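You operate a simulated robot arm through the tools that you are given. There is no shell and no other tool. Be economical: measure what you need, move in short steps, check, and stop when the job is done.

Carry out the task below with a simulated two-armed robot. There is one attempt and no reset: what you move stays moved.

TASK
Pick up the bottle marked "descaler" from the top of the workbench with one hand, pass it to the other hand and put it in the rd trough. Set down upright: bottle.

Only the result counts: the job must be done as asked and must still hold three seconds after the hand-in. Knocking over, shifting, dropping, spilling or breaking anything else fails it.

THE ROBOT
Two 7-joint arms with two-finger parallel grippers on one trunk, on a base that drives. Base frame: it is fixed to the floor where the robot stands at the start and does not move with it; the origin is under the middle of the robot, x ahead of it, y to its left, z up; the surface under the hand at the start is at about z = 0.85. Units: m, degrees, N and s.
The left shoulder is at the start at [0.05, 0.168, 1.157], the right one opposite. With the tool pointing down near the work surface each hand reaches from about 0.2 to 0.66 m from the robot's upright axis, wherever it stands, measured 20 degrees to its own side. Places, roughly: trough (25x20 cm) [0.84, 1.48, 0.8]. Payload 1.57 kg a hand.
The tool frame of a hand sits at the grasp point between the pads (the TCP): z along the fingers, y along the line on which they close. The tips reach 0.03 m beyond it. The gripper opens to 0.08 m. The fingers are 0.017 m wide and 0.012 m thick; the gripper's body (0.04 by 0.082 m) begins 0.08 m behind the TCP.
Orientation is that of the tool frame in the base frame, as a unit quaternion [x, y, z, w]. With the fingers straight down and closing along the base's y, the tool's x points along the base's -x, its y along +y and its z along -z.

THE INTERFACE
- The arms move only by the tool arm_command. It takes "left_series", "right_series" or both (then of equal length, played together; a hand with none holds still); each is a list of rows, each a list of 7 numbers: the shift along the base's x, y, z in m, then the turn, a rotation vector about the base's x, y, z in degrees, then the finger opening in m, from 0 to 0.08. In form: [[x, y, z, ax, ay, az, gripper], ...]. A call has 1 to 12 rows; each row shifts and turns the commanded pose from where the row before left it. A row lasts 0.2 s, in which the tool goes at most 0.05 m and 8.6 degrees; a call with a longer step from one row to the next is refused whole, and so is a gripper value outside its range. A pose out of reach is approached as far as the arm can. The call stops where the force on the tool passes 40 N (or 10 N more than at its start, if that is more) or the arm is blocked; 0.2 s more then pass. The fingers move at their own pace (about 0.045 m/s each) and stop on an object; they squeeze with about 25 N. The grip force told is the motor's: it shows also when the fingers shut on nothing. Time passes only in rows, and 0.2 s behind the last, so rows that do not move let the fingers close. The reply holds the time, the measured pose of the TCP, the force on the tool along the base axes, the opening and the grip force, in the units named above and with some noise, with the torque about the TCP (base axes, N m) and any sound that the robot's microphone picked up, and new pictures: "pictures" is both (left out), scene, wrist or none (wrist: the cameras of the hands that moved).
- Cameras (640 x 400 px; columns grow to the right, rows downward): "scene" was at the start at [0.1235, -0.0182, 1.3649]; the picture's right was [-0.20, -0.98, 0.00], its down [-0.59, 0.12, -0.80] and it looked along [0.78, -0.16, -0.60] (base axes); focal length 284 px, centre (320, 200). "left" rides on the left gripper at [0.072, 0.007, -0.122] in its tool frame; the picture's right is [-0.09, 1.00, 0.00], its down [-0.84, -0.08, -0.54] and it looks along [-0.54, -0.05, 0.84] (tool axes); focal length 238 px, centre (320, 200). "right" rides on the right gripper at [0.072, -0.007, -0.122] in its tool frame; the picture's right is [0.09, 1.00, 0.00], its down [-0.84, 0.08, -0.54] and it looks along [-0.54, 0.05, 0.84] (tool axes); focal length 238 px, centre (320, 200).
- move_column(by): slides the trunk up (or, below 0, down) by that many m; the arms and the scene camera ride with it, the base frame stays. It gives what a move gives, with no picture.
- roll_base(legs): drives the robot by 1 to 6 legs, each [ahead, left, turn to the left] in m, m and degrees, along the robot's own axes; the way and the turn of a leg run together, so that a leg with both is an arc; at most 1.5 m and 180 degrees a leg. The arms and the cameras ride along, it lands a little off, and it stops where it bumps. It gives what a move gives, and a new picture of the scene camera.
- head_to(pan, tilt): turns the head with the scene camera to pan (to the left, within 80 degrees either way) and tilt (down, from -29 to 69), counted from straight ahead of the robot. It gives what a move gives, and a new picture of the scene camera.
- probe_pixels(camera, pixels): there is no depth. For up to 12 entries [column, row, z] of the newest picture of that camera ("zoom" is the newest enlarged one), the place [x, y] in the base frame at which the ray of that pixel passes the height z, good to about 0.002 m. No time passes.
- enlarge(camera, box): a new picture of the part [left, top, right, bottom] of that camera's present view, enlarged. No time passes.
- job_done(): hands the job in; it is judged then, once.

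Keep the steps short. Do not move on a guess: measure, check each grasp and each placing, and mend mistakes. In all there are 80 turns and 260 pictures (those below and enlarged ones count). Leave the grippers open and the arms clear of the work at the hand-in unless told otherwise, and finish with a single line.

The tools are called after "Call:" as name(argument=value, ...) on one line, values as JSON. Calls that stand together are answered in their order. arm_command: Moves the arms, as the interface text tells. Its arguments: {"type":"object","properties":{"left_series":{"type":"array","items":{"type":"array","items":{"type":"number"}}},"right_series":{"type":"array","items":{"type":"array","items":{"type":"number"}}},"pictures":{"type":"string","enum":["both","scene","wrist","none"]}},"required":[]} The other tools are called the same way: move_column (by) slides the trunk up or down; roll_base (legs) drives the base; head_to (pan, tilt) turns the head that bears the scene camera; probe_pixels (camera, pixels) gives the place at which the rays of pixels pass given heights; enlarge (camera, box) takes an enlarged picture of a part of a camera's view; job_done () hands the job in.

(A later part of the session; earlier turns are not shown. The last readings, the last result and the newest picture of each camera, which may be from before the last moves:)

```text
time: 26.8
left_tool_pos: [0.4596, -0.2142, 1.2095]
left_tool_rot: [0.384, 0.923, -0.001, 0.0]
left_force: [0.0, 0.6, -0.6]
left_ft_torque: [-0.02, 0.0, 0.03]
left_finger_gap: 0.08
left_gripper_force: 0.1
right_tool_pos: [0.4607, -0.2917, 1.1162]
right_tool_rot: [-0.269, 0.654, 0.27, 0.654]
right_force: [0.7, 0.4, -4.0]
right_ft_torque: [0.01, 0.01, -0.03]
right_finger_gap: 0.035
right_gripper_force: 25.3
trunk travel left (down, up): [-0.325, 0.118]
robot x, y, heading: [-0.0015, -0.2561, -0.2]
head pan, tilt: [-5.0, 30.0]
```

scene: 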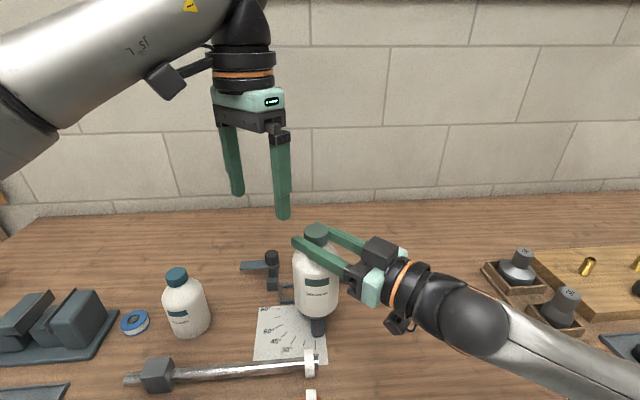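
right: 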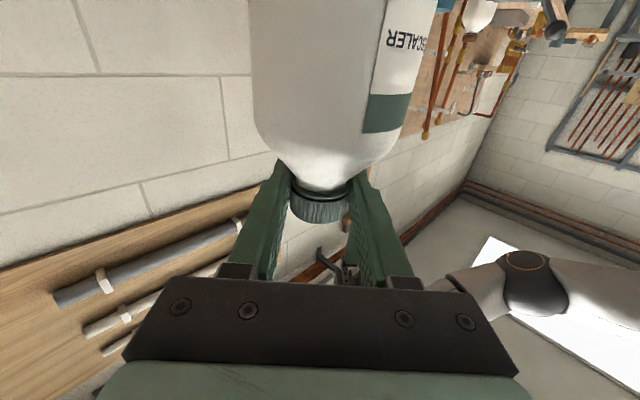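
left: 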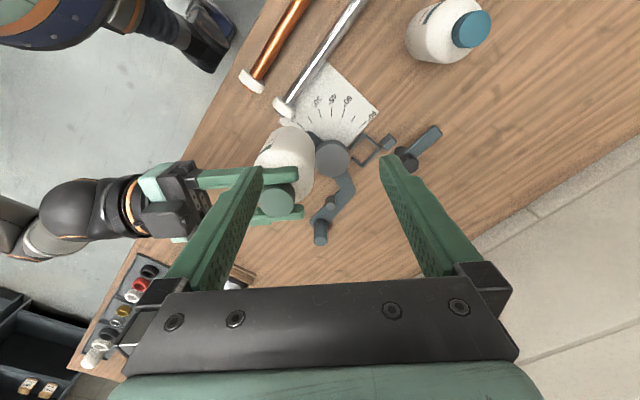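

Call:
arm_command(left_series=[[0.001, -0.027, -0.005, 0, 0, 0, 0.08], [0.001, -0.027, -0.005, 0, 0, 0, 0.08], [0.001, -0.023, -0.01, 0, 0, 0, 0.08], [0, 0, 0, 0, 0, 0, 0.08]], pictures="both")

Call:
enlarge(camera="scene", box=[240, 170, 400, 270])

Call:
enlarge(camera="left", box=[220, 150, 420, 275])

```text
time: 27.8
left_tool_pos: [0.4622, -0.2913, 1.1879]
left_tool_rot: [0.384, 0.923, -0.001, 0.0]
left_force: [0.8, -0.5, -0.3]
left_ft_torque: [-0.01, -0.03, 0.03]
left_finger_gap: 0.0801
left_gripper_force: 0.1
right_tool_pos: [0.4599, -0.2915, 1.1163]
right_tool_rot: [-0.27, 0.654, 0.271, 0.653]
right_force: [0.3, -0.1, -3.9]
right_ft_torque: [0.0, 0.02, -0.02]
right_finger_gap: 0.0348
right_gripper_force: 25.0
trunk travel left (down, up): [-0.325, 0.118]
robot x, y, heading: [-0.0015, -0.2581, -0.0]
head pan, tilt: [-5.0, 30.0]
```

scene: 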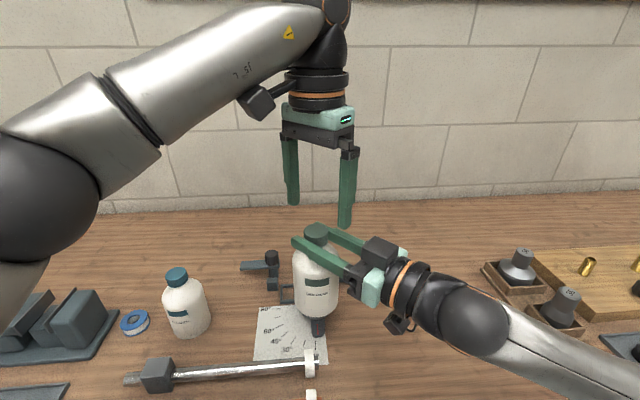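
left: 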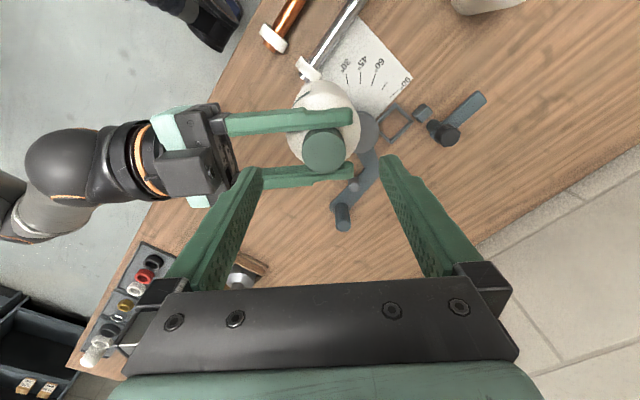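

```text
4.00 times, centred on (320, 220) of scene
```

zoom: 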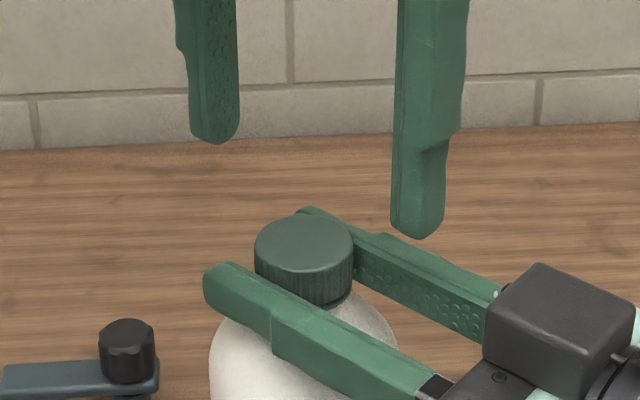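

```text
3.20 times, centred on (320, 212) of left
```

zoom: 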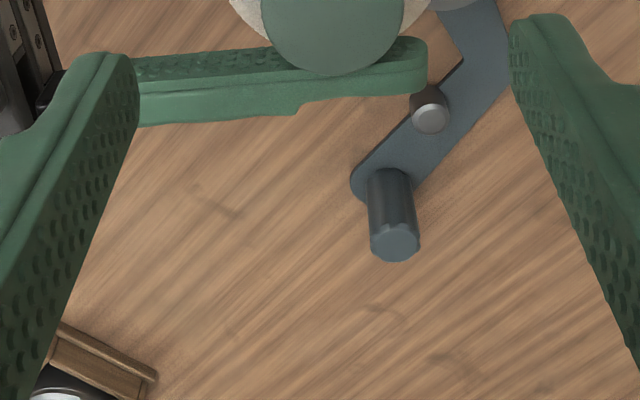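

Call:
probe_pixels(camera="left", pixels=[[323.5, 150, 1.12], [323.5, 150, 1.127], [323.5, 150, 1.134]])

Call:
probe_pixels(camera="scene", pixels=[[316.2, 230.7, 1.12], [316.2, 230.7, 1.127], [316.2, 230.7, 1.134]])

```text
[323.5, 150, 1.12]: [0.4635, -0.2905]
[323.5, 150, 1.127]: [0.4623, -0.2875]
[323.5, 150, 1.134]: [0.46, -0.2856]
```

```text
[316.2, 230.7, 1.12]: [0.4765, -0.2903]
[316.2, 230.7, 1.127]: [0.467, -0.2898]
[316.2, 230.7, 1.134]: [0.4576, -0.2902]
```

Cap centre ≈ (0.463, -0.289), top 1.128; left TCP nearly above. Descend to z 1.138 around the cap.

Call:
arm_command(left_series=[[0.0005, 0.002, -0.015, 0, 0, 0, 0.08], [0, 0, -0.015, 0, 0, 0, 0.08], [0, 0, -0.01, 0, 0, 0, 0.08], [0, 0, -0.01, 0, 0, 0, 0.08], [0, 0, 0, 0, 0, 0, 0.08]], pictures="both")

Call:
enlarge(camera="scene", box=[240, 170, 400, 270])

```text
time: 29.0
left_tool_pos: [0.462, -0.2881, 1.1379]
left_tool_rot: [0.384, 0.923, 0.0, 0.0]
left_force: [0.2, 0.8, 0.4]
left_ft_torque: [0.0, -0.02, 0.01]
left_finger_gap: 0.0799
left_gripper_force: 0.0
right_tool_pos: [0.4603, -0.2911, 1.1161]
right_tool_rot: [-0.27, 0.653, 0.27, 0.654]
right_force: [0.7, 0.0, -3.9]
right_ft_torque: [-0.01, 0.01, 0.03]
right_finger_gap: 0.0348
right_gripper_force: 25.3
trunk travel left (down, up): [-0.325, 0.118]
robot x, y, heading: [-0.0002, -0.2602, -0.2]
head pan, tilt: [-5.0, 30.0]
```

scene: 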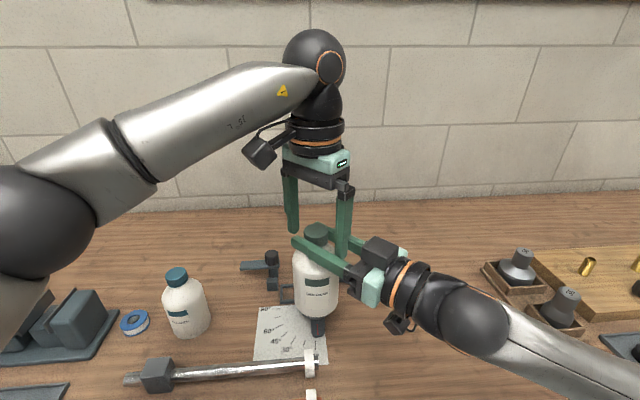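
left: 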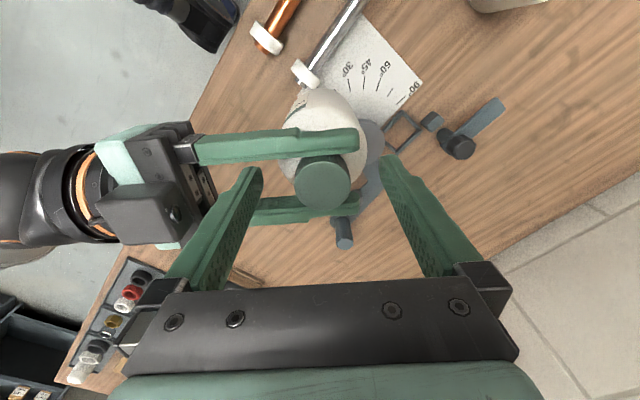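

```text
4.00 times, centred on (320, 220) of scene
```

zoom: 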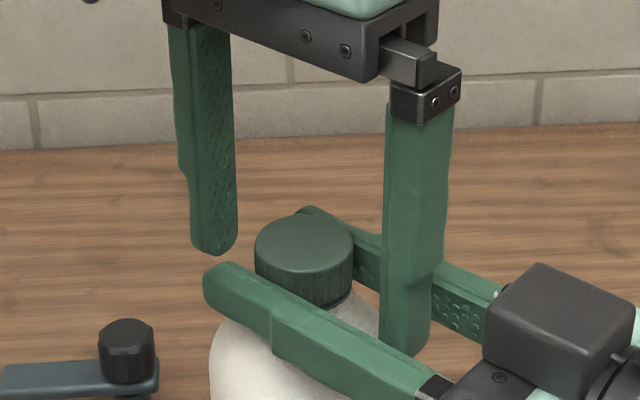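

Geometry checks: expected row of the tool axis at cap top is 183, cap centre seen at (323,181). Close the left fingers.

Call:
arm_command(left_series=[[0, 0, 0, 0, 0, 0, 0.05], [0, 0, 0, 0, 0, 0, 0.04], [0, 0, 0, 0, 0, 0, 0.03], [0, 0, 0, 0, 0, 0, 0.0], [0, 0, 0, 0, 0, 0, 0.0], [0, 0, 0, 0, 0, 0, 0.0]], pictures="both")

Call:
enlarge(camera="scene", box=[240, 170, 400, 270])

```text
time: 30.4
left_tool_pos: [0.4626, -0.2882, 1.1368]
left_tool_rot: [0.382, 0.924, 0.001, 0.001]
left_force: [8.6, 8.8, -0.6]
left_ft_torque: [0.06, -0.17, 0.06]
left_finger_gap: 0.0351
left_gripper_force: 24.6
right_tool_pos: [0.4602, -0.2928, 1.1162]
right_tool_rot: [-0.269, 0.654, 0.269, 0.654]
right_force: [-9.1, -8.9, -4.0]
right_ft_torque: [0.11, -0.01, -0.02]
right_finger_gap: 0.0351
right_gripper_force: 24.7
trunk travel left (down, up): [-0.325, 0.118]
robot x, y, heading: [0.0014, -0.2553, 0.1]
head pan, tilt: [-5.0, 30.0]
```

scene: 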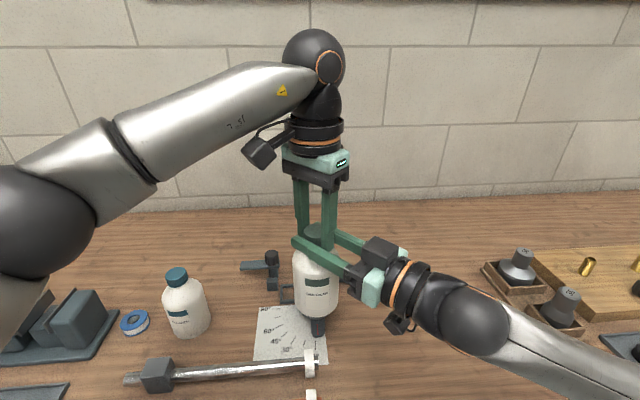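
left: 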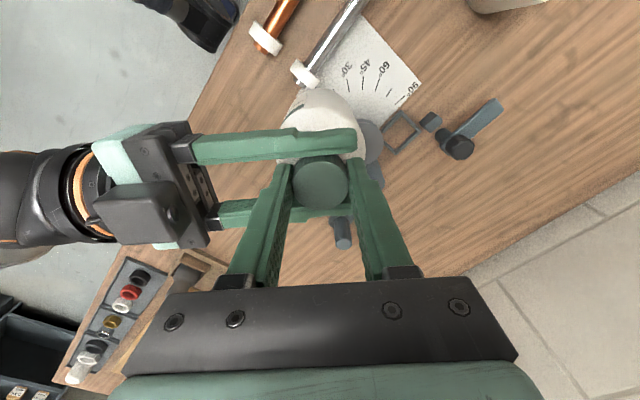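

```text
4.00 times, centred on (320, 220) of scene
```

zoom: 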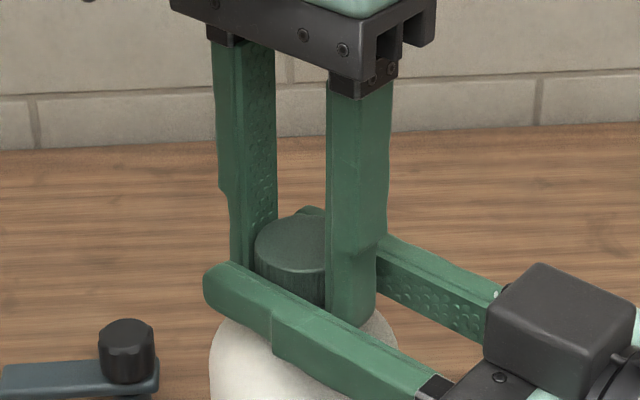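

Both grip the cap (35 mm, 25 N each). Relieve the small mutual push, then open the right fingers.

Call:
arm_command(left_series=[[0.001, 0.001, 0, 0, 0, 0, 0], [0, 0, 0, 0, 0, 0, 0], [0, 0, 0, 0, 0, 0, 0], [0, 0, 0, 0, 0, 0, 0], [0, 0, 0, 0, 0, 0, 0]], right_series=[[0, 0, 0, 0, 0, 0, 0], [0, 0, 0, 0, 0, 0, 0.04], [0, 0, 0, 0, 0, 0, 0.06], [0, 0, 0, 0, 0, 0, 0.08], [0, 0, 0, 0, 0, 0, 0.08]], pictures="scene")

Call:
enlarge(camera="scene", box=[240, 170, 400, 270])

```text
time: 31.6
left_tool_pos: [0.4626, -0.2886, 1.1387]
left_tool_rot: [0.384, 0.923, 0.0, -0.001]
left_force: [0.4, -0.4, -0.1]
left_ft_torque: [-0.02, 0.01, 0.01]
left_finger_gap: 0.0345
left_gripper_force: 24.5
right_tool_pos: [0.4605, -0.2928, 1.116]
right_tool_rot: [-0.269, 0.654, 0.269, 0.654]
right_force: [1.0, -0.9, -0.2]
right_ft_torque: [-0.03, 0.03, 0.01]
right_finger_gap: 0.0798
right_gripper_force: 0.0
trunk travel left (down, up): [-0.325, 0.118]
robot x, y, heading: [-0.0016, -0.2574, -0.2]
head pan, tilt: [-5.0, 30.0]
```

scene: 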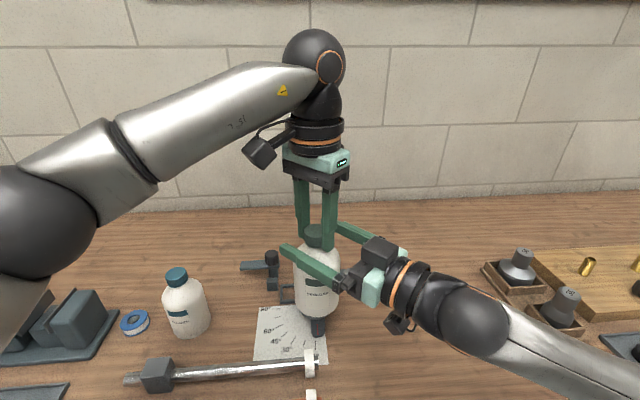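

```text
4.00 times, centred on (320, 220) of scene
```

zoom: 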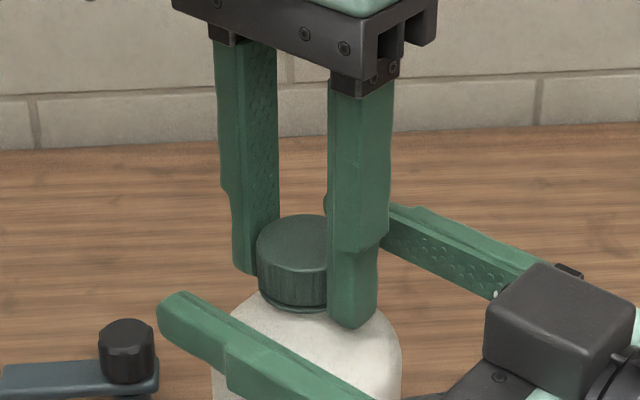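

The left force does not show the weight; I check again with a wider look.

Call:
arm_command(left_series=[[0, 0, 0, 0, 0, 0, 0], [0, 0, 0, 0, 0, 0, 0]], pictures="both")

Call:
enlarge(camera="scene", box=[260, 220, 380, 340])

```text
time: 32.2
left_tool_pos: [0.4631, -0.2891, 1.1385]
left_tool_rot: [0.383, 0.924, -0.001, 0.001]
left_force: [-0.7, -0.3, -0.1]
left_ft_torque: [0.01, -0.03, -0.04]
left_finger_gap: 0.0348
left_gripper_force: 25.5
right_tool_pos: [0.4608, -0.2914, 1.116]
right_tool_rot: [-0.27, 0.653, 0.27, 0.654]
right_force: [-0.1, 0.3, -0.3]
right_ft_torque: [-0.03, -0.01, 0.03]
right_finger_gap: 0.0797
right_gripper_force: 0.0
trunk travel left (down, up): [-0.325, 0.118]
robot x, y, heading: [0.0027, -0.2522, -0.4]
head pan, tilt: [-5.0, 30.0]
```

scene: 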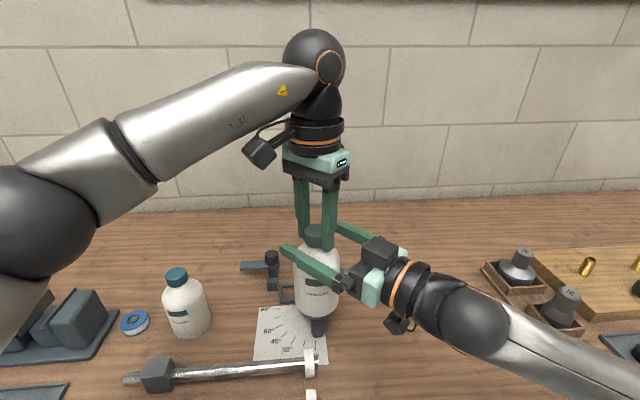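
left: 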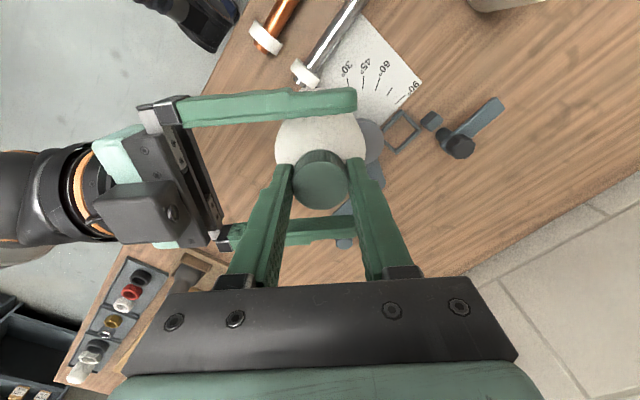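

```text
3.33 times, centred on (320, 280) of scene
```

zoom: 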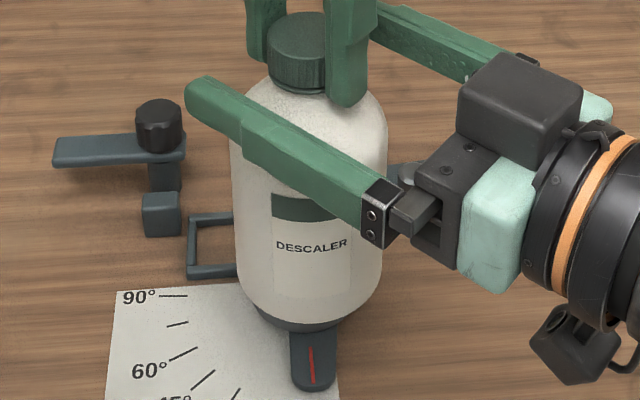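

Bottle is unmoved in the left grip. I retract the right hand straight back along its pointing direction, then recheck.

Call:
arm_command(right_series=[[-0.02, -0.02, 0, 0, 0, 0, 0.08], [-0.02, -0.02, 0, 0, 0, 0, 0.08], [-0.02, -0.02, 0, 0, 0, 0, 0.08], [-0.015, -0.025, 0, 0, 0, 0, 0.08], [0, -0.04, 0, 0, 0, 0, 0.08], [0, -0.04, 0, 0, 0, 0, 0.08]], pictures="scene")

Call:
enlarge(camera="scene", box=[260, 200, 380, 340])

```text
time: 33.8
left_tool_pos: [0.4632, -0.2876, 1.1374]
left_tool_rot: [0.384, 0.923, -0.001, -0.001]
left_force: [-0.1, 0.4, 0.2]
left_ft_torque: [0.01, 0.04, -0.02]
left_finger_gap: 0.0351
left_gripper_force: 25.5
right_tool_pos: [0.4089, -0.4549, 1.1653]
right_tool_rot: [-0.292, 0.598, 0.256, 0.702]
right_force: [0.0, 0.1, -0.1]
right_ft_torque: [0.0, -0.04, 0.0]
right_finger_gap: 0.08
right_gripper_force: 0.0
right hand out of reach, approached as far as the arm can: row 3, 4
trunk travel left (down, up): [-0.325, 0.118]
robot x, y, heading: [0.0003, -0.2573, -0.2]
head pan, tilt: [-5.0, 30.0]
stopped in row 6 (right hand): the arm was blocked; the commanded pose is now the measured one
```

scene: 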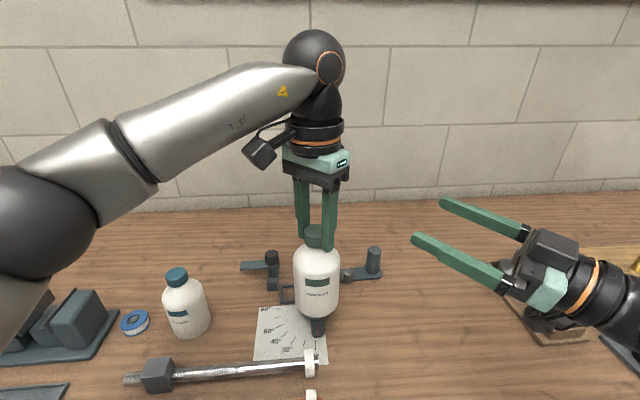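

```text
2.86 times, centred on (320, 270) of scene
```

zoom: 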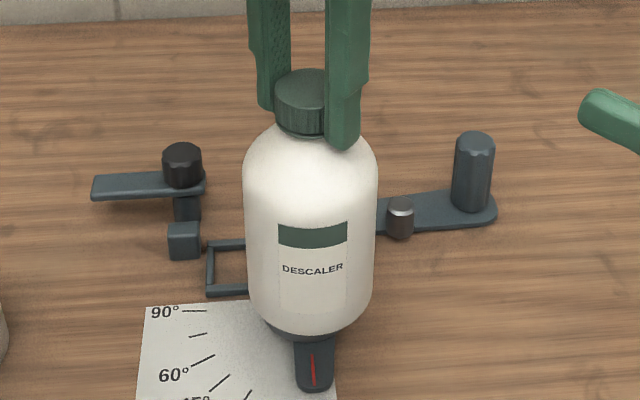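

Right hand is clear. Lift the left by 4 cm and read force and cap.

Call:
arm_command(left_series=[[0, 0, 0.01, 0, 0, 0, 0], [0, 0, 0.015, 0, 0, 0, 0], [0, 0, 0.015, 0, 0, 0, 0], [0, 0, 0, 0, 0, 0, 0]], pictures="both")

Call:
enlarge(camera="scene", box=[260, 180, 380, 320])

```text
time: 34.8
left_tool_pos: [0.4633, -0.2888, 1.1789]
left_tool_rot: [0.384, 0.923, -0.001, 0.0]
left_force: [-0.4, -0.6, -4.5]
left_ft_torque: [0.0, -0.03, 0.01]
left_finger_gap: 0.0347
left_gripper_force: 24.5
right_tool_pos: [0.409, -0.4552, 1.1661]
right_tool_rot: [-0.291, 0.598, 0.255, 0.702]
right_force: [-0.2, -0.7, 0.6]
right_ft_torque: [0.0, 0.0, 0.01]
right_finger_gap: 0.0803
right_gripper_force: 0.1
trunk travel left (down, up): [-0.325, 0.118]
robot x, y, heading: [-0.0007, -0.2567, -0.2]
head pan, tilt: [-5.0, 30.0]
```

scene: 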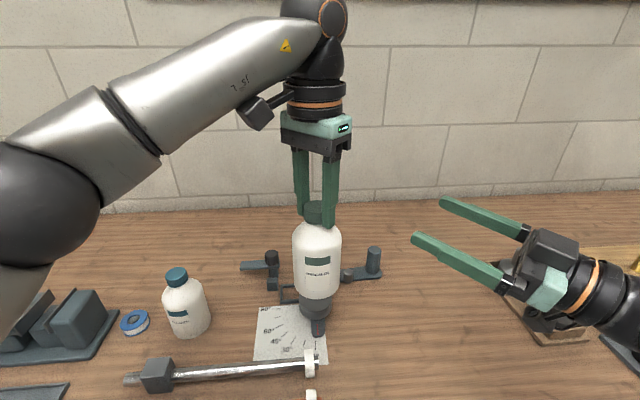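
left: 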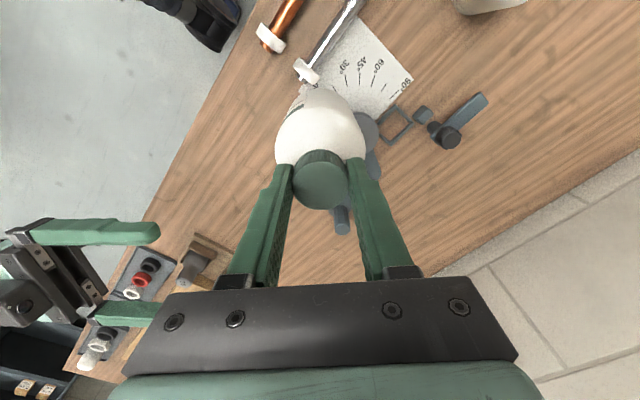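

```text
2.86 times, centred on (320, 250) of scene
```

zoom: 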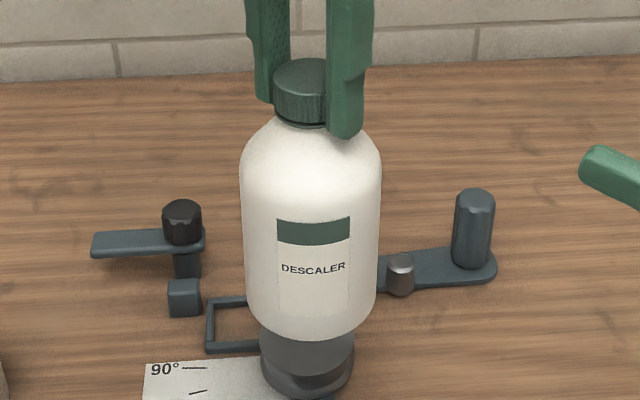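

Weight 4.5 N now on the left: the hand-over worked. Back off 0.4 m from the bench and look left for the trough.

Call:
roll_base(legs=[[-0.4, 0, 0]])

Call:
head_to(pan=50, tilt=22)

```text
time: 37.3
left_tool_pos: [0.0631, -0.2869, 1.178]
left_tool_rot: [0.383, 0.924, 0.0, 0.0]
left_force: [-0.7, 0.5, -2.9]
left_ft_torque: [0.0, -0.01, -0.01]
left_finger_gap: 0.035
left_gripper_force: 24.8
right_tool_pos: [0.0088, -0.4538, 1.1657]
right_tool_rot: [-0.292, 0.598, 0.255, 0.702]
right_force: [-0.3, -0.2, -0.1]
right_ft_torque: [-0.01, 0.0, -0.01]
right_finger_gap: 0.0798
right_gripper_force: 0.2
trunk travel left (down, up): [-0.325, 0.118]
robot x, y, heading: [-0.4008, -0.2599, -0.2]
head pan, tilt: [-5.0, 30.0]
```

scene: 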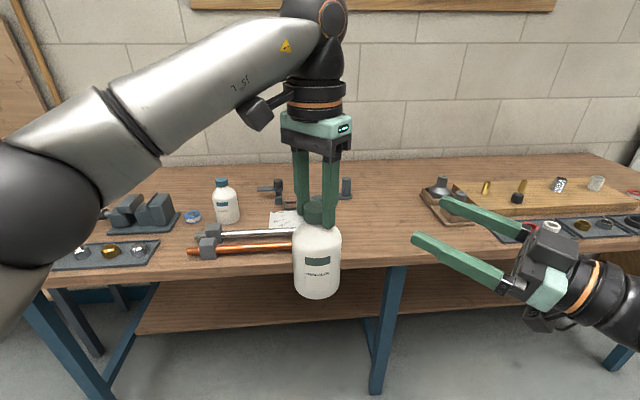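

```text
time: 38.6
left_tool_pos: [0.0642, -0.2874, 1.1784]
left_tool_rot: [0.384, 0.924, 0.0, -0.001]
left_force: [-0.1, -0.4, -3.4]
left_ft_torque: [0.02, 0.03, 0.0]
left_finger_gap: 0.035
left_gripper_force: 25.3
right_tool_pos: [0.009, -0.454, 1.1655]
right_tool_rot: [-0.291, 0.599, 0.255, 0.702]
right_force: [-0.5, 0.3, -0.3]
right_ft_torque: [0.0, 0.03, -0.01]
right_finger_gap: 0.0801
right_gripper_force: 0.0
trunk travel left (down, up): [-0.325, 0.118]
robot x, y, heading: [-0.3976, -0.2552, -0.2]
head pan, tilt: [50.0, 22.0]
```

scene: 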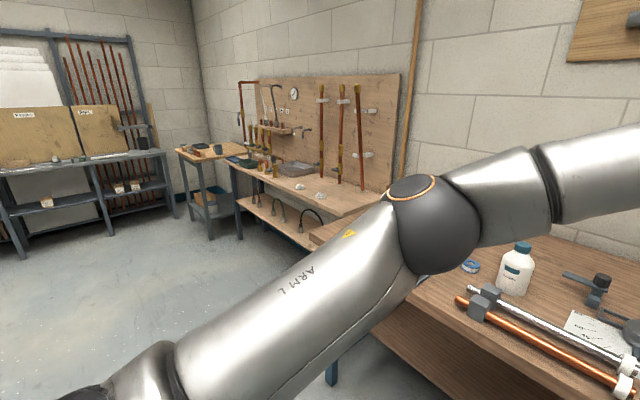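

Aisle is clear. Drive 1.3 m left along the benches.

Call:
roll_base(legs=[[0, 1.3, 0]])

Call:
head_to(pan=35, tilt=25)

```text
time: 50.1
left_tool_pos: [0.0891, 0.985, 1.1776]
left_tool_rot: [0.401, 0.916, 0.001, 0.0]
left_force: [0.3, 0.0, -4.2]
left_ft_torque: [0.02, 0.03, -0.01]
left_finger_gap: 0.035
left_gripper_force: 25.2
right_tool_pos: [0.0288, 0.8209, 1.1662]
right_tool_rot: [-0.28, 0.604, 0.241, 0.707]
right_force: [0.2, -0.4, -0.4]
right_ft_torque: [0.03, 0.0, -0.01]
right_finger_gap: 0.08
right_gripper_force: 0.0
trunk travel left (down, up): [-0.325, 0.118]
robot x, y, heading: [-0.3699, 1.0348, -2.4]
head pan, tilt: [50.0, 22.0]
```

scene: 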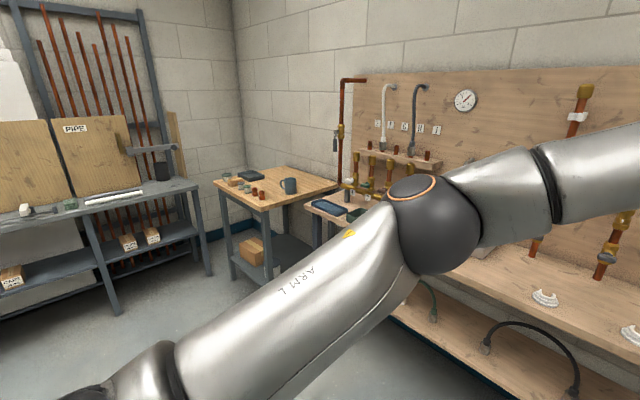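

```text
time: 50.9
left_tool_pos: [0.0904, 0.9845, 1.1775]
left_tool_rot: [0.401, 0.916, 0.0, -0.001]
left_force: [0.3, -0.1, -3.9]
left_ft_torque: [-0.03, -0.01, 0.04]
left_finger_gap: 0.0349
left_gripper_force: 25.5
right_tool_pos: [0.0297, 0.8206, 1.1655]
right_tool_rot: [-0.28, 0.603, 0.241, 0.707]
right_force: [0.5, -0.6, 0.5]
right_ft_torque: [0.01, 0.0, 0.0]
right_finger_gap: 0.0802
right_gripper_force: 0.0
trunk travel left (down, up): [-0.325, 0.118]
robot x, y, heading: [-0.369, 1.0346, -2.3]
head pan, tilt: [35.0, 25.0]
```

scene: 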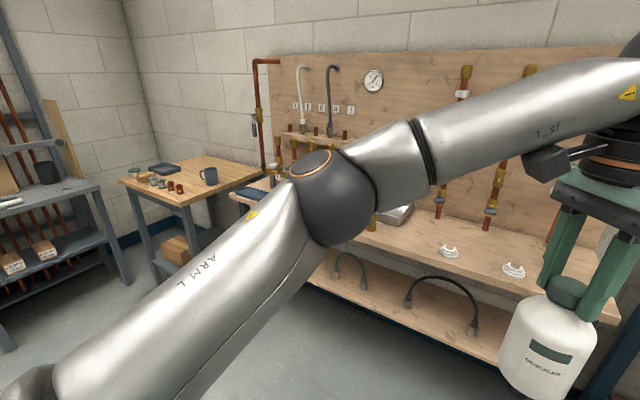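

The arm hides the trough. Drive 0.4 m further left with a small turn correction and look straight ahead.

Call:
roll_base(legs=[[0, 0.45, 2.4]])

Call:
head_to(pan=0, tilt=28)

```text
time: 55.3
left_tool_pos: [0.1031, 1.4447, 1.1775]
left_tool_rot: [0.386, 0.922, 0.0, -0.001]
left_force: [0.0, -0.8, -4.6]
left_ft_torque: [0.0, 0.01, 0.01]
left_finger_gap: 0.035
left_gripper_force: 24.7
right_tool_pos: [0.0472, 1.2778, 1.1651]
right_tool_rot: [-0.29, 0.599, 0.253, 0.703]
right_force: [-0.8, -0.4, -1.1]
right_ft_torque: [-0.01, -0.01, 0.0]
right_finger_gap: 0.0803
right_gripper_force: 0.1
trunk travel left (down, up): [-0.325, 0.118]
robot x, y, heading: [-0.362, 1.48, -0.2]
head pan, tilt: [35.0, 25.0]
```

scene: 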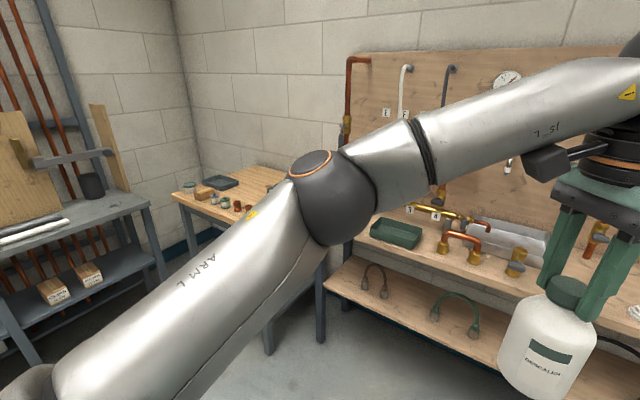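

```text
time: 56.3
left_tool_pos: [0.1022, 1.4439, 1.1774]
left_tool_rot: [0.386, 0.923, 0.0, -0.001]
left_force: [0.6, 0.3, -4.5]
left_ft_torque: [-0.03, 0.0, -0.03]
left_finger_gap: 0.0349
left_gripper_force: 25.1
right_tool_pos: [0.0464, 1.2785, 1.1657]
right_tool_rot: [-0.29, 0.599, 0.253, 0.702]
right_force: [0.8, -1.1, 0.1]
right_ft_torque: [0.0, 0.03, -0.01]
right_finger_gap: 0.0799
right_gripper_force: 0.0
trunk travel left (down, up): [-0.325, 0.118]
robot x, y, heading: [-0.361, 1.4774, -0.2]
head pan, tilt: [0.0, 28.0]
```

scene: 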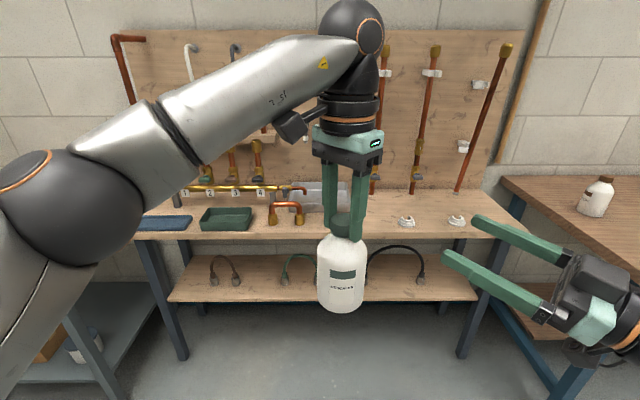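

Move the left hand aside to see the box ahead.

Call:
arm_command(left_series=[[0, 0.045, 0, 0, 0, 0, 0], [0, 0.045, 0, 0, 0, 0, 0], [0, 0.045, 0, 0, 0, 0, 0], [0, 0.045, 0, 0, 0, 0, 0], [0, 0.045, 0, 0, 0, 0, 0], [0, 0, 0, 0, 0, 0, 0]], pictures="scene")

Call:
enlarge(camera="scene", box=[250, 140, 410, 240])

```text
time: 57.7
left_tool_pos: [0.0951, 1.6661, 1.1746]
left_tool_rot: [0.385, 0.923, 0.001, 0.0]
left_force: [-0.8, -0.2, -4.0]
left_ft_torque: [0.02, 0.06, -0.03]
left_finger_gap: 0.035
left_gripper_force: 25.2
left hand out of reach, approached as far as the arm can: row 5
right_tool_pos: [0.046, 1.2789, 1.1666]
right_tool_rot: [-0.29, 0.599, 0.253, 0.703]
right_force: [-0.4, 0.4, -0.2]
right_ft_torque: [0.01, -0.02, -0.01]
right_finger_gap: 0.08
right_gripper_force: 0.1
trunk travel left (down, up): [-0.325, 0.118]
robot x, y, heading: [-0.3592, 1.4788, -0.8]
head pan, tilt: [0.0, 28.0]
```

scene: 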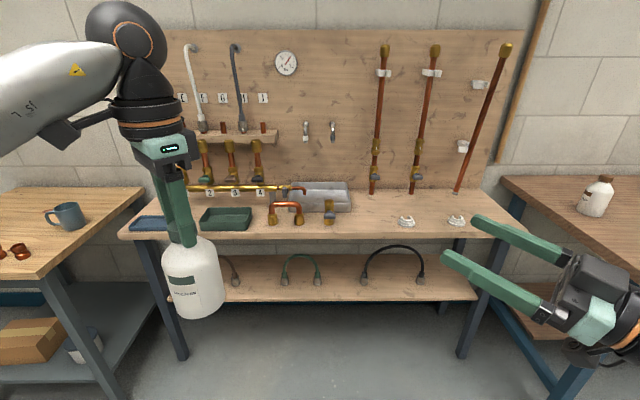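

```text
4.00 times, centred on (330, 190) of scene
```

zoom: 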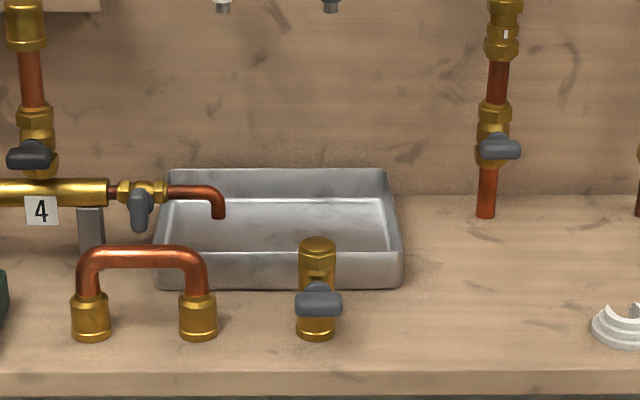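

Call:
probe_pixels(camera="zoom", pixels=[[152, 285, 0.8], [402, 285, 0.8], [155, 255, 0.84], [402, 252, 0.84], [166, 168, 0.84], [388, 168, 0.84], [219, 212, 0.85], [219, 212, 0.9], [316, 240, 0.88], [316, 335, 0.8], [200, 338, 0.8], [320, 372, 0.8]])

```text
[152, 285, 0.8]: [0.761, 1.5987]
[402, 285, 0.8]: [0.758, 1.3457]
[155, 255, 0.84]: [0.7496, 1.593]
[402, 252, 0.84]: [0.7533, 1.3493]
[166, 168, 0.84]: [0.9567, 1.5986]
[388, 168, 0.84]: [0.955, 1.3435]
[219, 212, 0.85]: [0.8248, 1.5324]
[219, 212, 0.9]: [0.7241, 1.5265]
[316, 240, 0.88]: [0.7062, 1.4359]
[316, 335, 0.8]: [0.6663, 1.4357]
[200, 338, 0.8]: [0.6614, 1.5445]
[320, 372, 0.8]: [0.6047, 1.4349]
```

The metal trough spans x 0.755–0.955, y 1.345–1.598, rim ~0.84, with a spout near y 1.53. A brass valve post stands in front at (0.67, 1.436). I'll set the bottle at about (0.85, 1.43). Shift the base right 0.25 m, then ahead.

Call:
roll_base(legs=[[0, -0.25, 0.8], [0.45, 0, 0]])

```text
time: 62.8
left_tool_pos: [0.5355, 1.4219, 1.1742]
left_tool_rot: [0.379, 0.926, 0.0, 0.0]
left_force: [0.5, -0.7, -4.1]
left_ft_torque: [-0.01, 0.0, 0.01]
left_finger_gap: 0.035
left_gripper_force: 24.6
right_tool_pos: [0.4902, 1.0341, 1.1655]
right_tool_rot: [-0.293, 0.597, 0.257, 0.701]
right_force: [0.1, -0.2, 0.0]
right_ft_torque: [-0.03, 0.0, 0.03]
right_finger_gap: 0.0798
right_gripper_force: 0.0
trunk travel left (down, up): [-0.325, 0.118]
robot x, y, heading: [0.0791, 1.2317, 0.5]
head pan, tilt: [0.0, 28.0]
```

scene: 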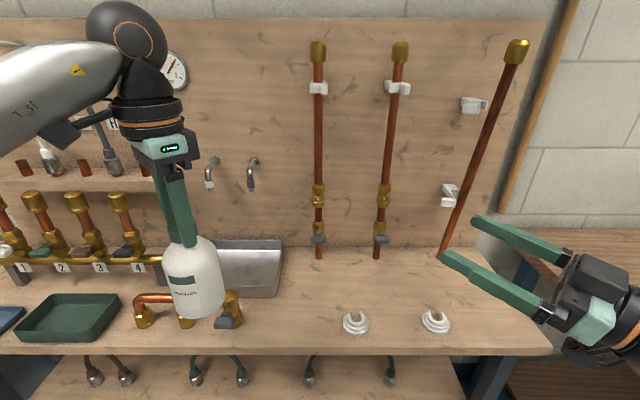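

Call:
roll_base(legs=[[0.2, 0, 0]])

Call:
head_to(pan=20, tilt=36)

```text
time: 64.4
left_tool_pos: [0.736, 1.4225, 1.1749]
left_tool_rot: [0.38, 0.925, 0.0, 0.0]
left_force: [0.7, -0.4, -3.9]
left_ft_torque: [0.01, 0.03, -0.01]
left_finger_gap: 0.035
left_gripper_force: 25.1
right_tool_pos: [0.6907, 1.0343, 1.1659]
right_tool_rot: [-0.293, 0.596, 0.256, 0.702]
right_force: [0.9, 0.4, 0.4]
right_ft_torque: [0.01, -0.01, 0.03]
right_finger_gap: 0.0801
right_gripper_force: 0.2
trunk travel left (down, up): [-0.325, 0.118]
robot x, y, heading: [0.2772, 1.2307, 0.2]
head pan, tilt: [0.0, 28.0]
```

scene: 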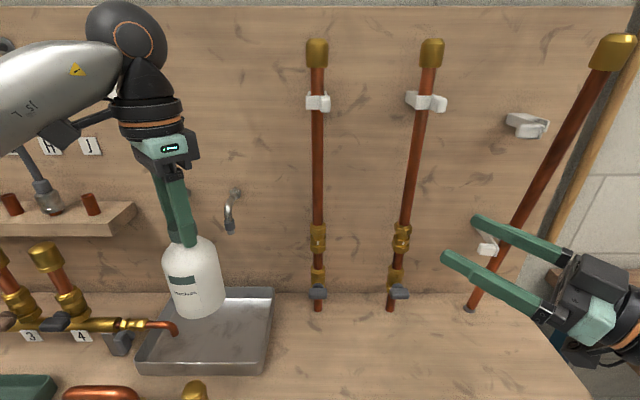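

```text
time: 65.2
left_tool_pos: [0.7349, 1.4218, 1.1744]
left_tool_rot: [0.38, 0.925, 0.001, 0.0]
left_force: [0.0, -0.2, -4.0]
left_ft_torque: [0.0, 0.0, 0.06]
left_finger_gap: 0.0347
left_gripper_force: 24.9
right_tool_pos: [0.6902, 1.036, 1.1651]
right_tool_rot: [-0.292, 0.598, 0.256, 0.701]
right_force: [-0.1, -0.4, -0.5]
right_ft_torque: [0.0, 0.01, -0.02]
right_finger_gap: 0.0799
right_gripper_force: 0.0
trunk travel left (down, up): [-0.325, 0.118]
robot x, y, heading: [0.2776, 1.2319, 0.0]
head pan, tilt: [20.0, 36.0]
```

scene: 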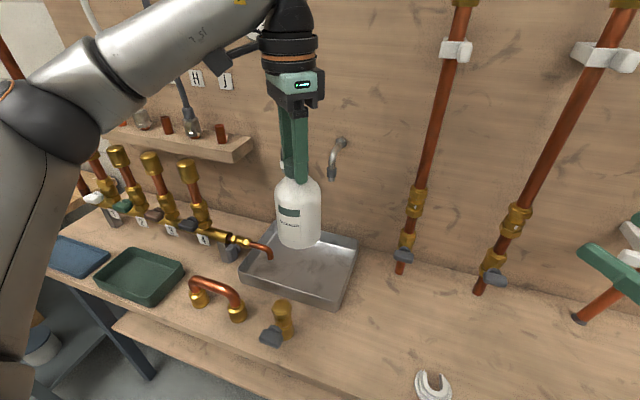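

Call:
enlarge(camera="scene", box=[230, 120, 390, 320])

Call:
probe_pixels(camera="scene", pixels=[[240, 275, 0.82], [337, 310, 0.82], [358, 240, 0.84], [338, 305, 0.84], [331, 178, 1.0], [331, 178, 0.96], [340, 140, 1.05], [250, 150, 0.98], [250, 150, 1.02], [271, 256, 0.84], [271, 256, 0.87], [283, 304, 0.9]])

```text
2.00 times, centred on (310, 220) of scene
```

zoom: 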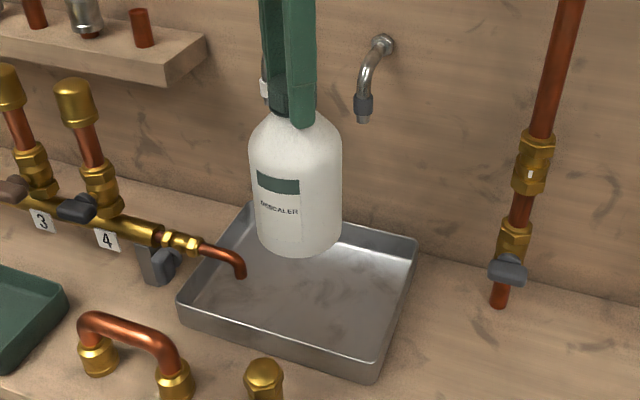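

```text
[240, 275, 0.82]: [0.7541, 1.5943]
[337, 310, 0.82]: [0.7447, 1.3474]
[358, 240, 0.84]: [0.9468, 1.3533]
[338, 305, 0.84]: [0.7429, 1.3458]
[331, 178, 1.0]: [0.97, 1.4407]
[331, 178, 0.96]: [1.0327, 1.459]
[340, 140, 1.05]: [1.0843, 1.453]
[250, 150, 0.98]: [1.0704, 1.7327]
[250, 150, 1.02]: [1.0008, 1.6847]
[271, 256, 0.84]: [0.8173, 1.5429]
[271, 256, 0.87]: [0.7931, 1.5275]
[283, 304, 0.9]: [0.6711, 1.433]
```

Trough confirmed from this view (x 0.75–0.95, y 1.347–1.595); wall taps hang at about y 1.43–1.5 near the wall. I choose x 0.82, y 1.42, staying clear of taps and spout. Move forward 0.085 m at height.

Call:
arm_command(left_series=[[0.03, 0, 0, 0, 0, 0, 0], [0.03, 0, 0, 0, 0, 0, 0], [0.025, 0, 0, 0, 0, 0, 0], [0, 0, -0.03, 0, 0, 0, 0], [0, 0, -0.03, 0, 0, 0, 0], [0, 0, 0, 0, 0, 0, 0]], pictures="both")

```text
time: 66.6
left_tool_pos: [0.7599, 1.3912, 1.0943]
left_tool_rot: [0.379, 0.925, 0.0, -0.001]
left_force: [0.0, 0.5, -3.9]
left_ft_torque: [0.0, 0.01, 0.0]
left_finger_gap: 0.035
left_gripper_force: 24.8
left hand out of reach, approached as far as the arm can: row 1, 2, 3
right_tool_pos: [0.6907, 1.0355, 1.1655]
right_tool_rot: [-0.293, 0.597, 0.257, 0.701]
right_force: [0.4, 0.5, 0.1]
right_ft_torque: [-0.02, 0.0, -0.02]
right_finger_gap: 0.0803
right_gripper_force: 0.0
trunk travel left (down, up): [-0.325, 0.118]
robot x, y, heading: [0.2806, 1.2308, 0.1]
head pan, tilt: [20.0, 36.0]
```

scene: 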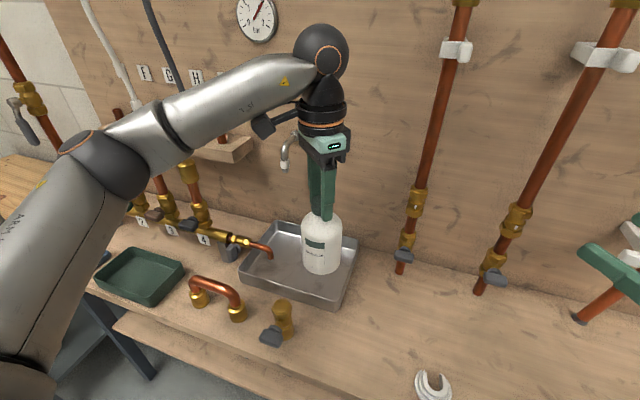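
left: 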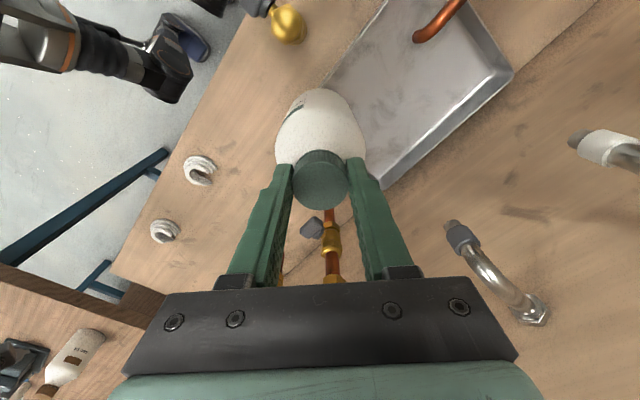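

Reach at height is short; lower down it improves. Step diagonally forward and down (bottle bottom stays above the rim).

Call:
arm_command(left_series=[[0.0, 0.01, -0.025, 0, 0, 0, 0], [0.015, 0.01, -0.015, 0, 0, 0, 0], [0.02, 0.008, -0.01, 0, 0, 0, 0], [0.02, 0, 0, 0, 0, 0, 0], [0, 0, 0, 0, 0, 0, 0]], pictures="scene")

```text
time: 67.8
left_tool_pos: [0.7673, 1.4068, 1.0632]
left_tool_rot: [0.379, 0.926, 0.0, 0.0]
left_force: [-0.7, 0.6, -3.3]
left_ft_torque: [-0.02, 0.07, 0.03]
left_finger_gap: 0.035
left_gripper_force: 24.9
left hand out of reach, approached as far as the arm can: row 2, 3, 4
right_tool_pos: [0.6904, 1.035, 1.1658]
right_tool_rot: [-0.292, 0.598, 0.256, 0.701]
right_force: [-0.1, -0.4, -0.1]
right_ft_torque: [0.0, -0.01, -0.03]
right_finger_gap: 0.0802
right_gripper_force: 0.2
trunk travel left (down, up): [-0.325, 0.118]
robot x, y, heading: [0.2807, 1.2313, -0.0]
head pan, tilt: [20.0, 36.0]
```

scene: 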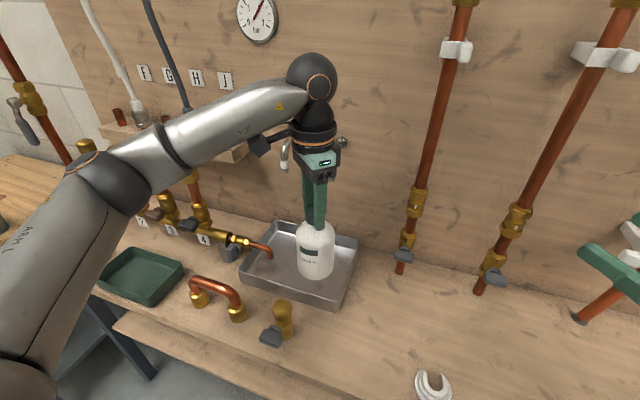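

The 45° yaw is what limits reach; turn the hand back +45° about vertical (bottle bottom at 0.915, free).

Call:
arm_command(left_series=[[0, 0, 0, 0, 0, 7.5, 0], [0, 0, 0, 0, 0, 7.5, 0], [0, 0, 0, 0, 0, 7.5, 0], [0, 0, 0, 0, 0, 7.5, 0], [0, 0, 0, 0, 0, 7.5, 0], [0, 0, 0, 0, 0, 7.5, 0], [0.015, 0.005, 0, 0, 0, 0, 0], [0.015, 0.005, 0, 0, 0, 0, 0], [0.015, 0, 0, 0, 0, 0, 0], [0.01, 0, 0, 0, 0, 0, 0], [0, 0, 0, 0, 0, 0, 0]], pictures="both")

```text
time: 70.2
left_tool_pos: [0.8219, 1.4161, 1.0638]
left_tool_rot: [-0.003, 1.0, 0.0, 0.0]
left_force: [-0.3, -0.4, -4.4]
left_ft_torque: [0.01, 0.02, -0.02]
left_finger_gap: 0.0349
left_gripper_force: 24.6
right_tool_pos: [0.69, 1.0353, 1.1656]
right_tool_rot: [-0.294, 0.597, 0.258, 0.7]
right_force: [0.6, 0.7, 0.1]
right_ft_torque: [0.01, 0.0, -0.01]
right_finger_gap: 0.0801
right_gripper_force: 0.1
trunk travel left (down, up): [-0.325, 0.118]
robot x, y, heading: [0.2838, 1.2313, 0.1]
head pan, tilt: [20.0, 36.0]
```

scene: 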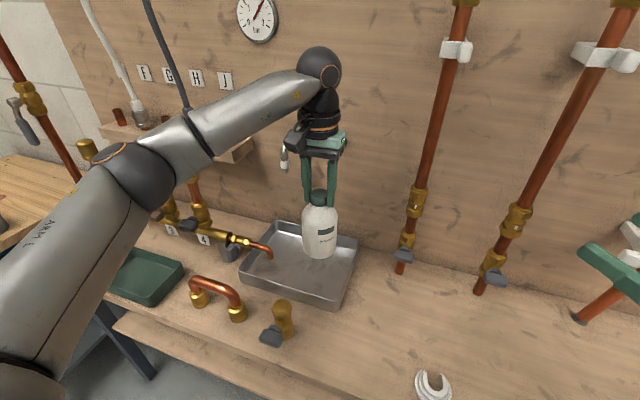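
left: 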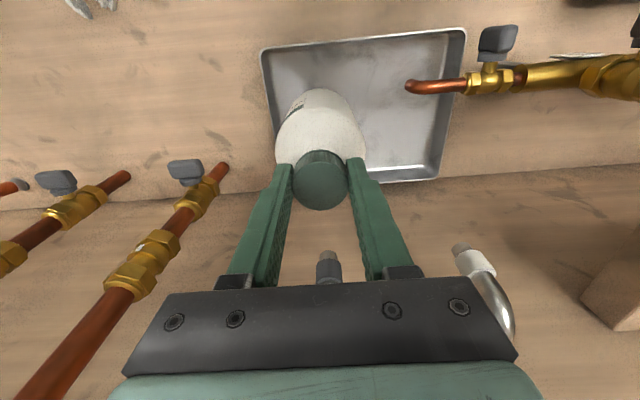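

Call:
probe_pixels(camera="left", pixels=[[328, 255, 0.98], [328, 255, 1.0], [328, 255, 1.02], [328, 255, 1.04], [460, 245, 1.0], [460, 245, 1.02], [280, 70, 0.84], [450, 55, 0.84]])

Call:
enlarge(camera="scene", box=[250, 110, 390, 310])

```text
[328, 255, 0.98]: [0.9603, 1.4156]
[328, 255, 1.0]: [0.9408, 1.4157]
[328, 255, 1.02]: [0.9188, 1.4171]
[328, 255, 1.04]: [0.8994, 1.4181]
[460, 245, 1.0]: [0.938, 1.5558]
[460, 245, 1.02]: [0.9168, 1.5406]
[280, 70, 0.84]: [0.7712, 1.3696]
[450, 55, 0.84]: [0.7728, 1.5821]
```

```text
2.00 times, centred on (320, 210) of scene
```

zoom: 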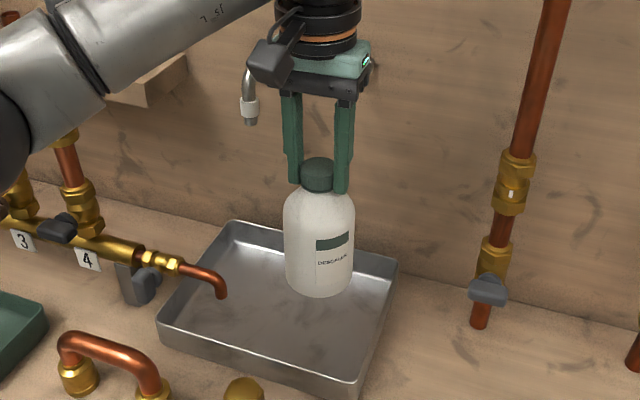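

Tap tip is at about (0.90, 1.42, 1.04); I keep ~4 cm off by using x 0.812. Descend to just above the trough floor.

Call:
arm_command(left_series=[[-0.01, 0.002, 0, 0, 0, 0, 0], [0, 0, -0.03, 0, 0, 0, 0], [0, 0, -0.03, 0, 0, 0, 0], [0, 0, -0.02, 0, 0, 0, 0], [0, 0, -0.01, 0, 0, 0, 0], [0, 0, 0, 0, 0, 0, 0]], pictures="both")

Call:
enlarge(camera="scene", box=[240, 150, 390, 310])

```text
time: 71.6
left_tool_pos: [0.8107, 1.4186, 0.9713]
left_tool_rot: [-0.004, 1.0, 0.0, 0.0]
left_force: [0.6, -0.6, -3.9]
left_ft_torque: [0.02, 0.03, 0.06]
left_finger_gap: 0.035
left_gripper_force: 25.3
right_tool_pos: [0.6908, 1.0347, 1.1653]
right_tool_rot: [-0.293, 0.597, 0.257, 0.701]
right_force: [0.1, 0.1, 0.7]
right_ft_torque: [-0.01, 0.0, 0.03]
right_finger_gap: 0.0799
right_gripper_force: 0.2
trunk travel left (down, up): [-0.325, 0.118]
robot x, y, heading: [0.2788, 1.2342, -0.0]
head pan, tilt: [20.0, 36.0]
```

scene: 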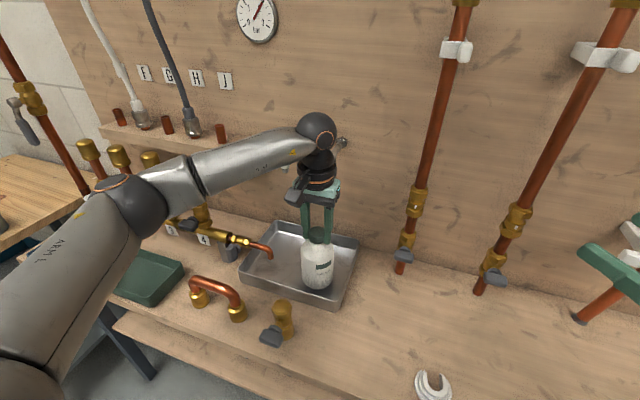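
left: 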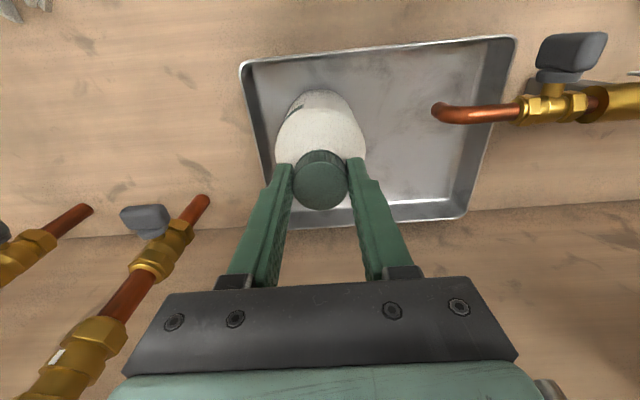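

```text
2.50 times, centred on (315, 230) of scene
```

zoom: 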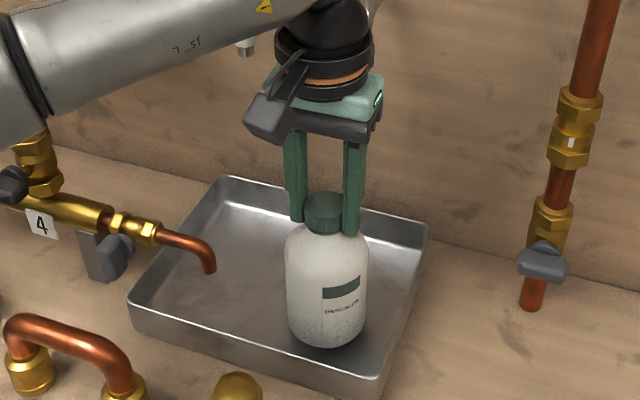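

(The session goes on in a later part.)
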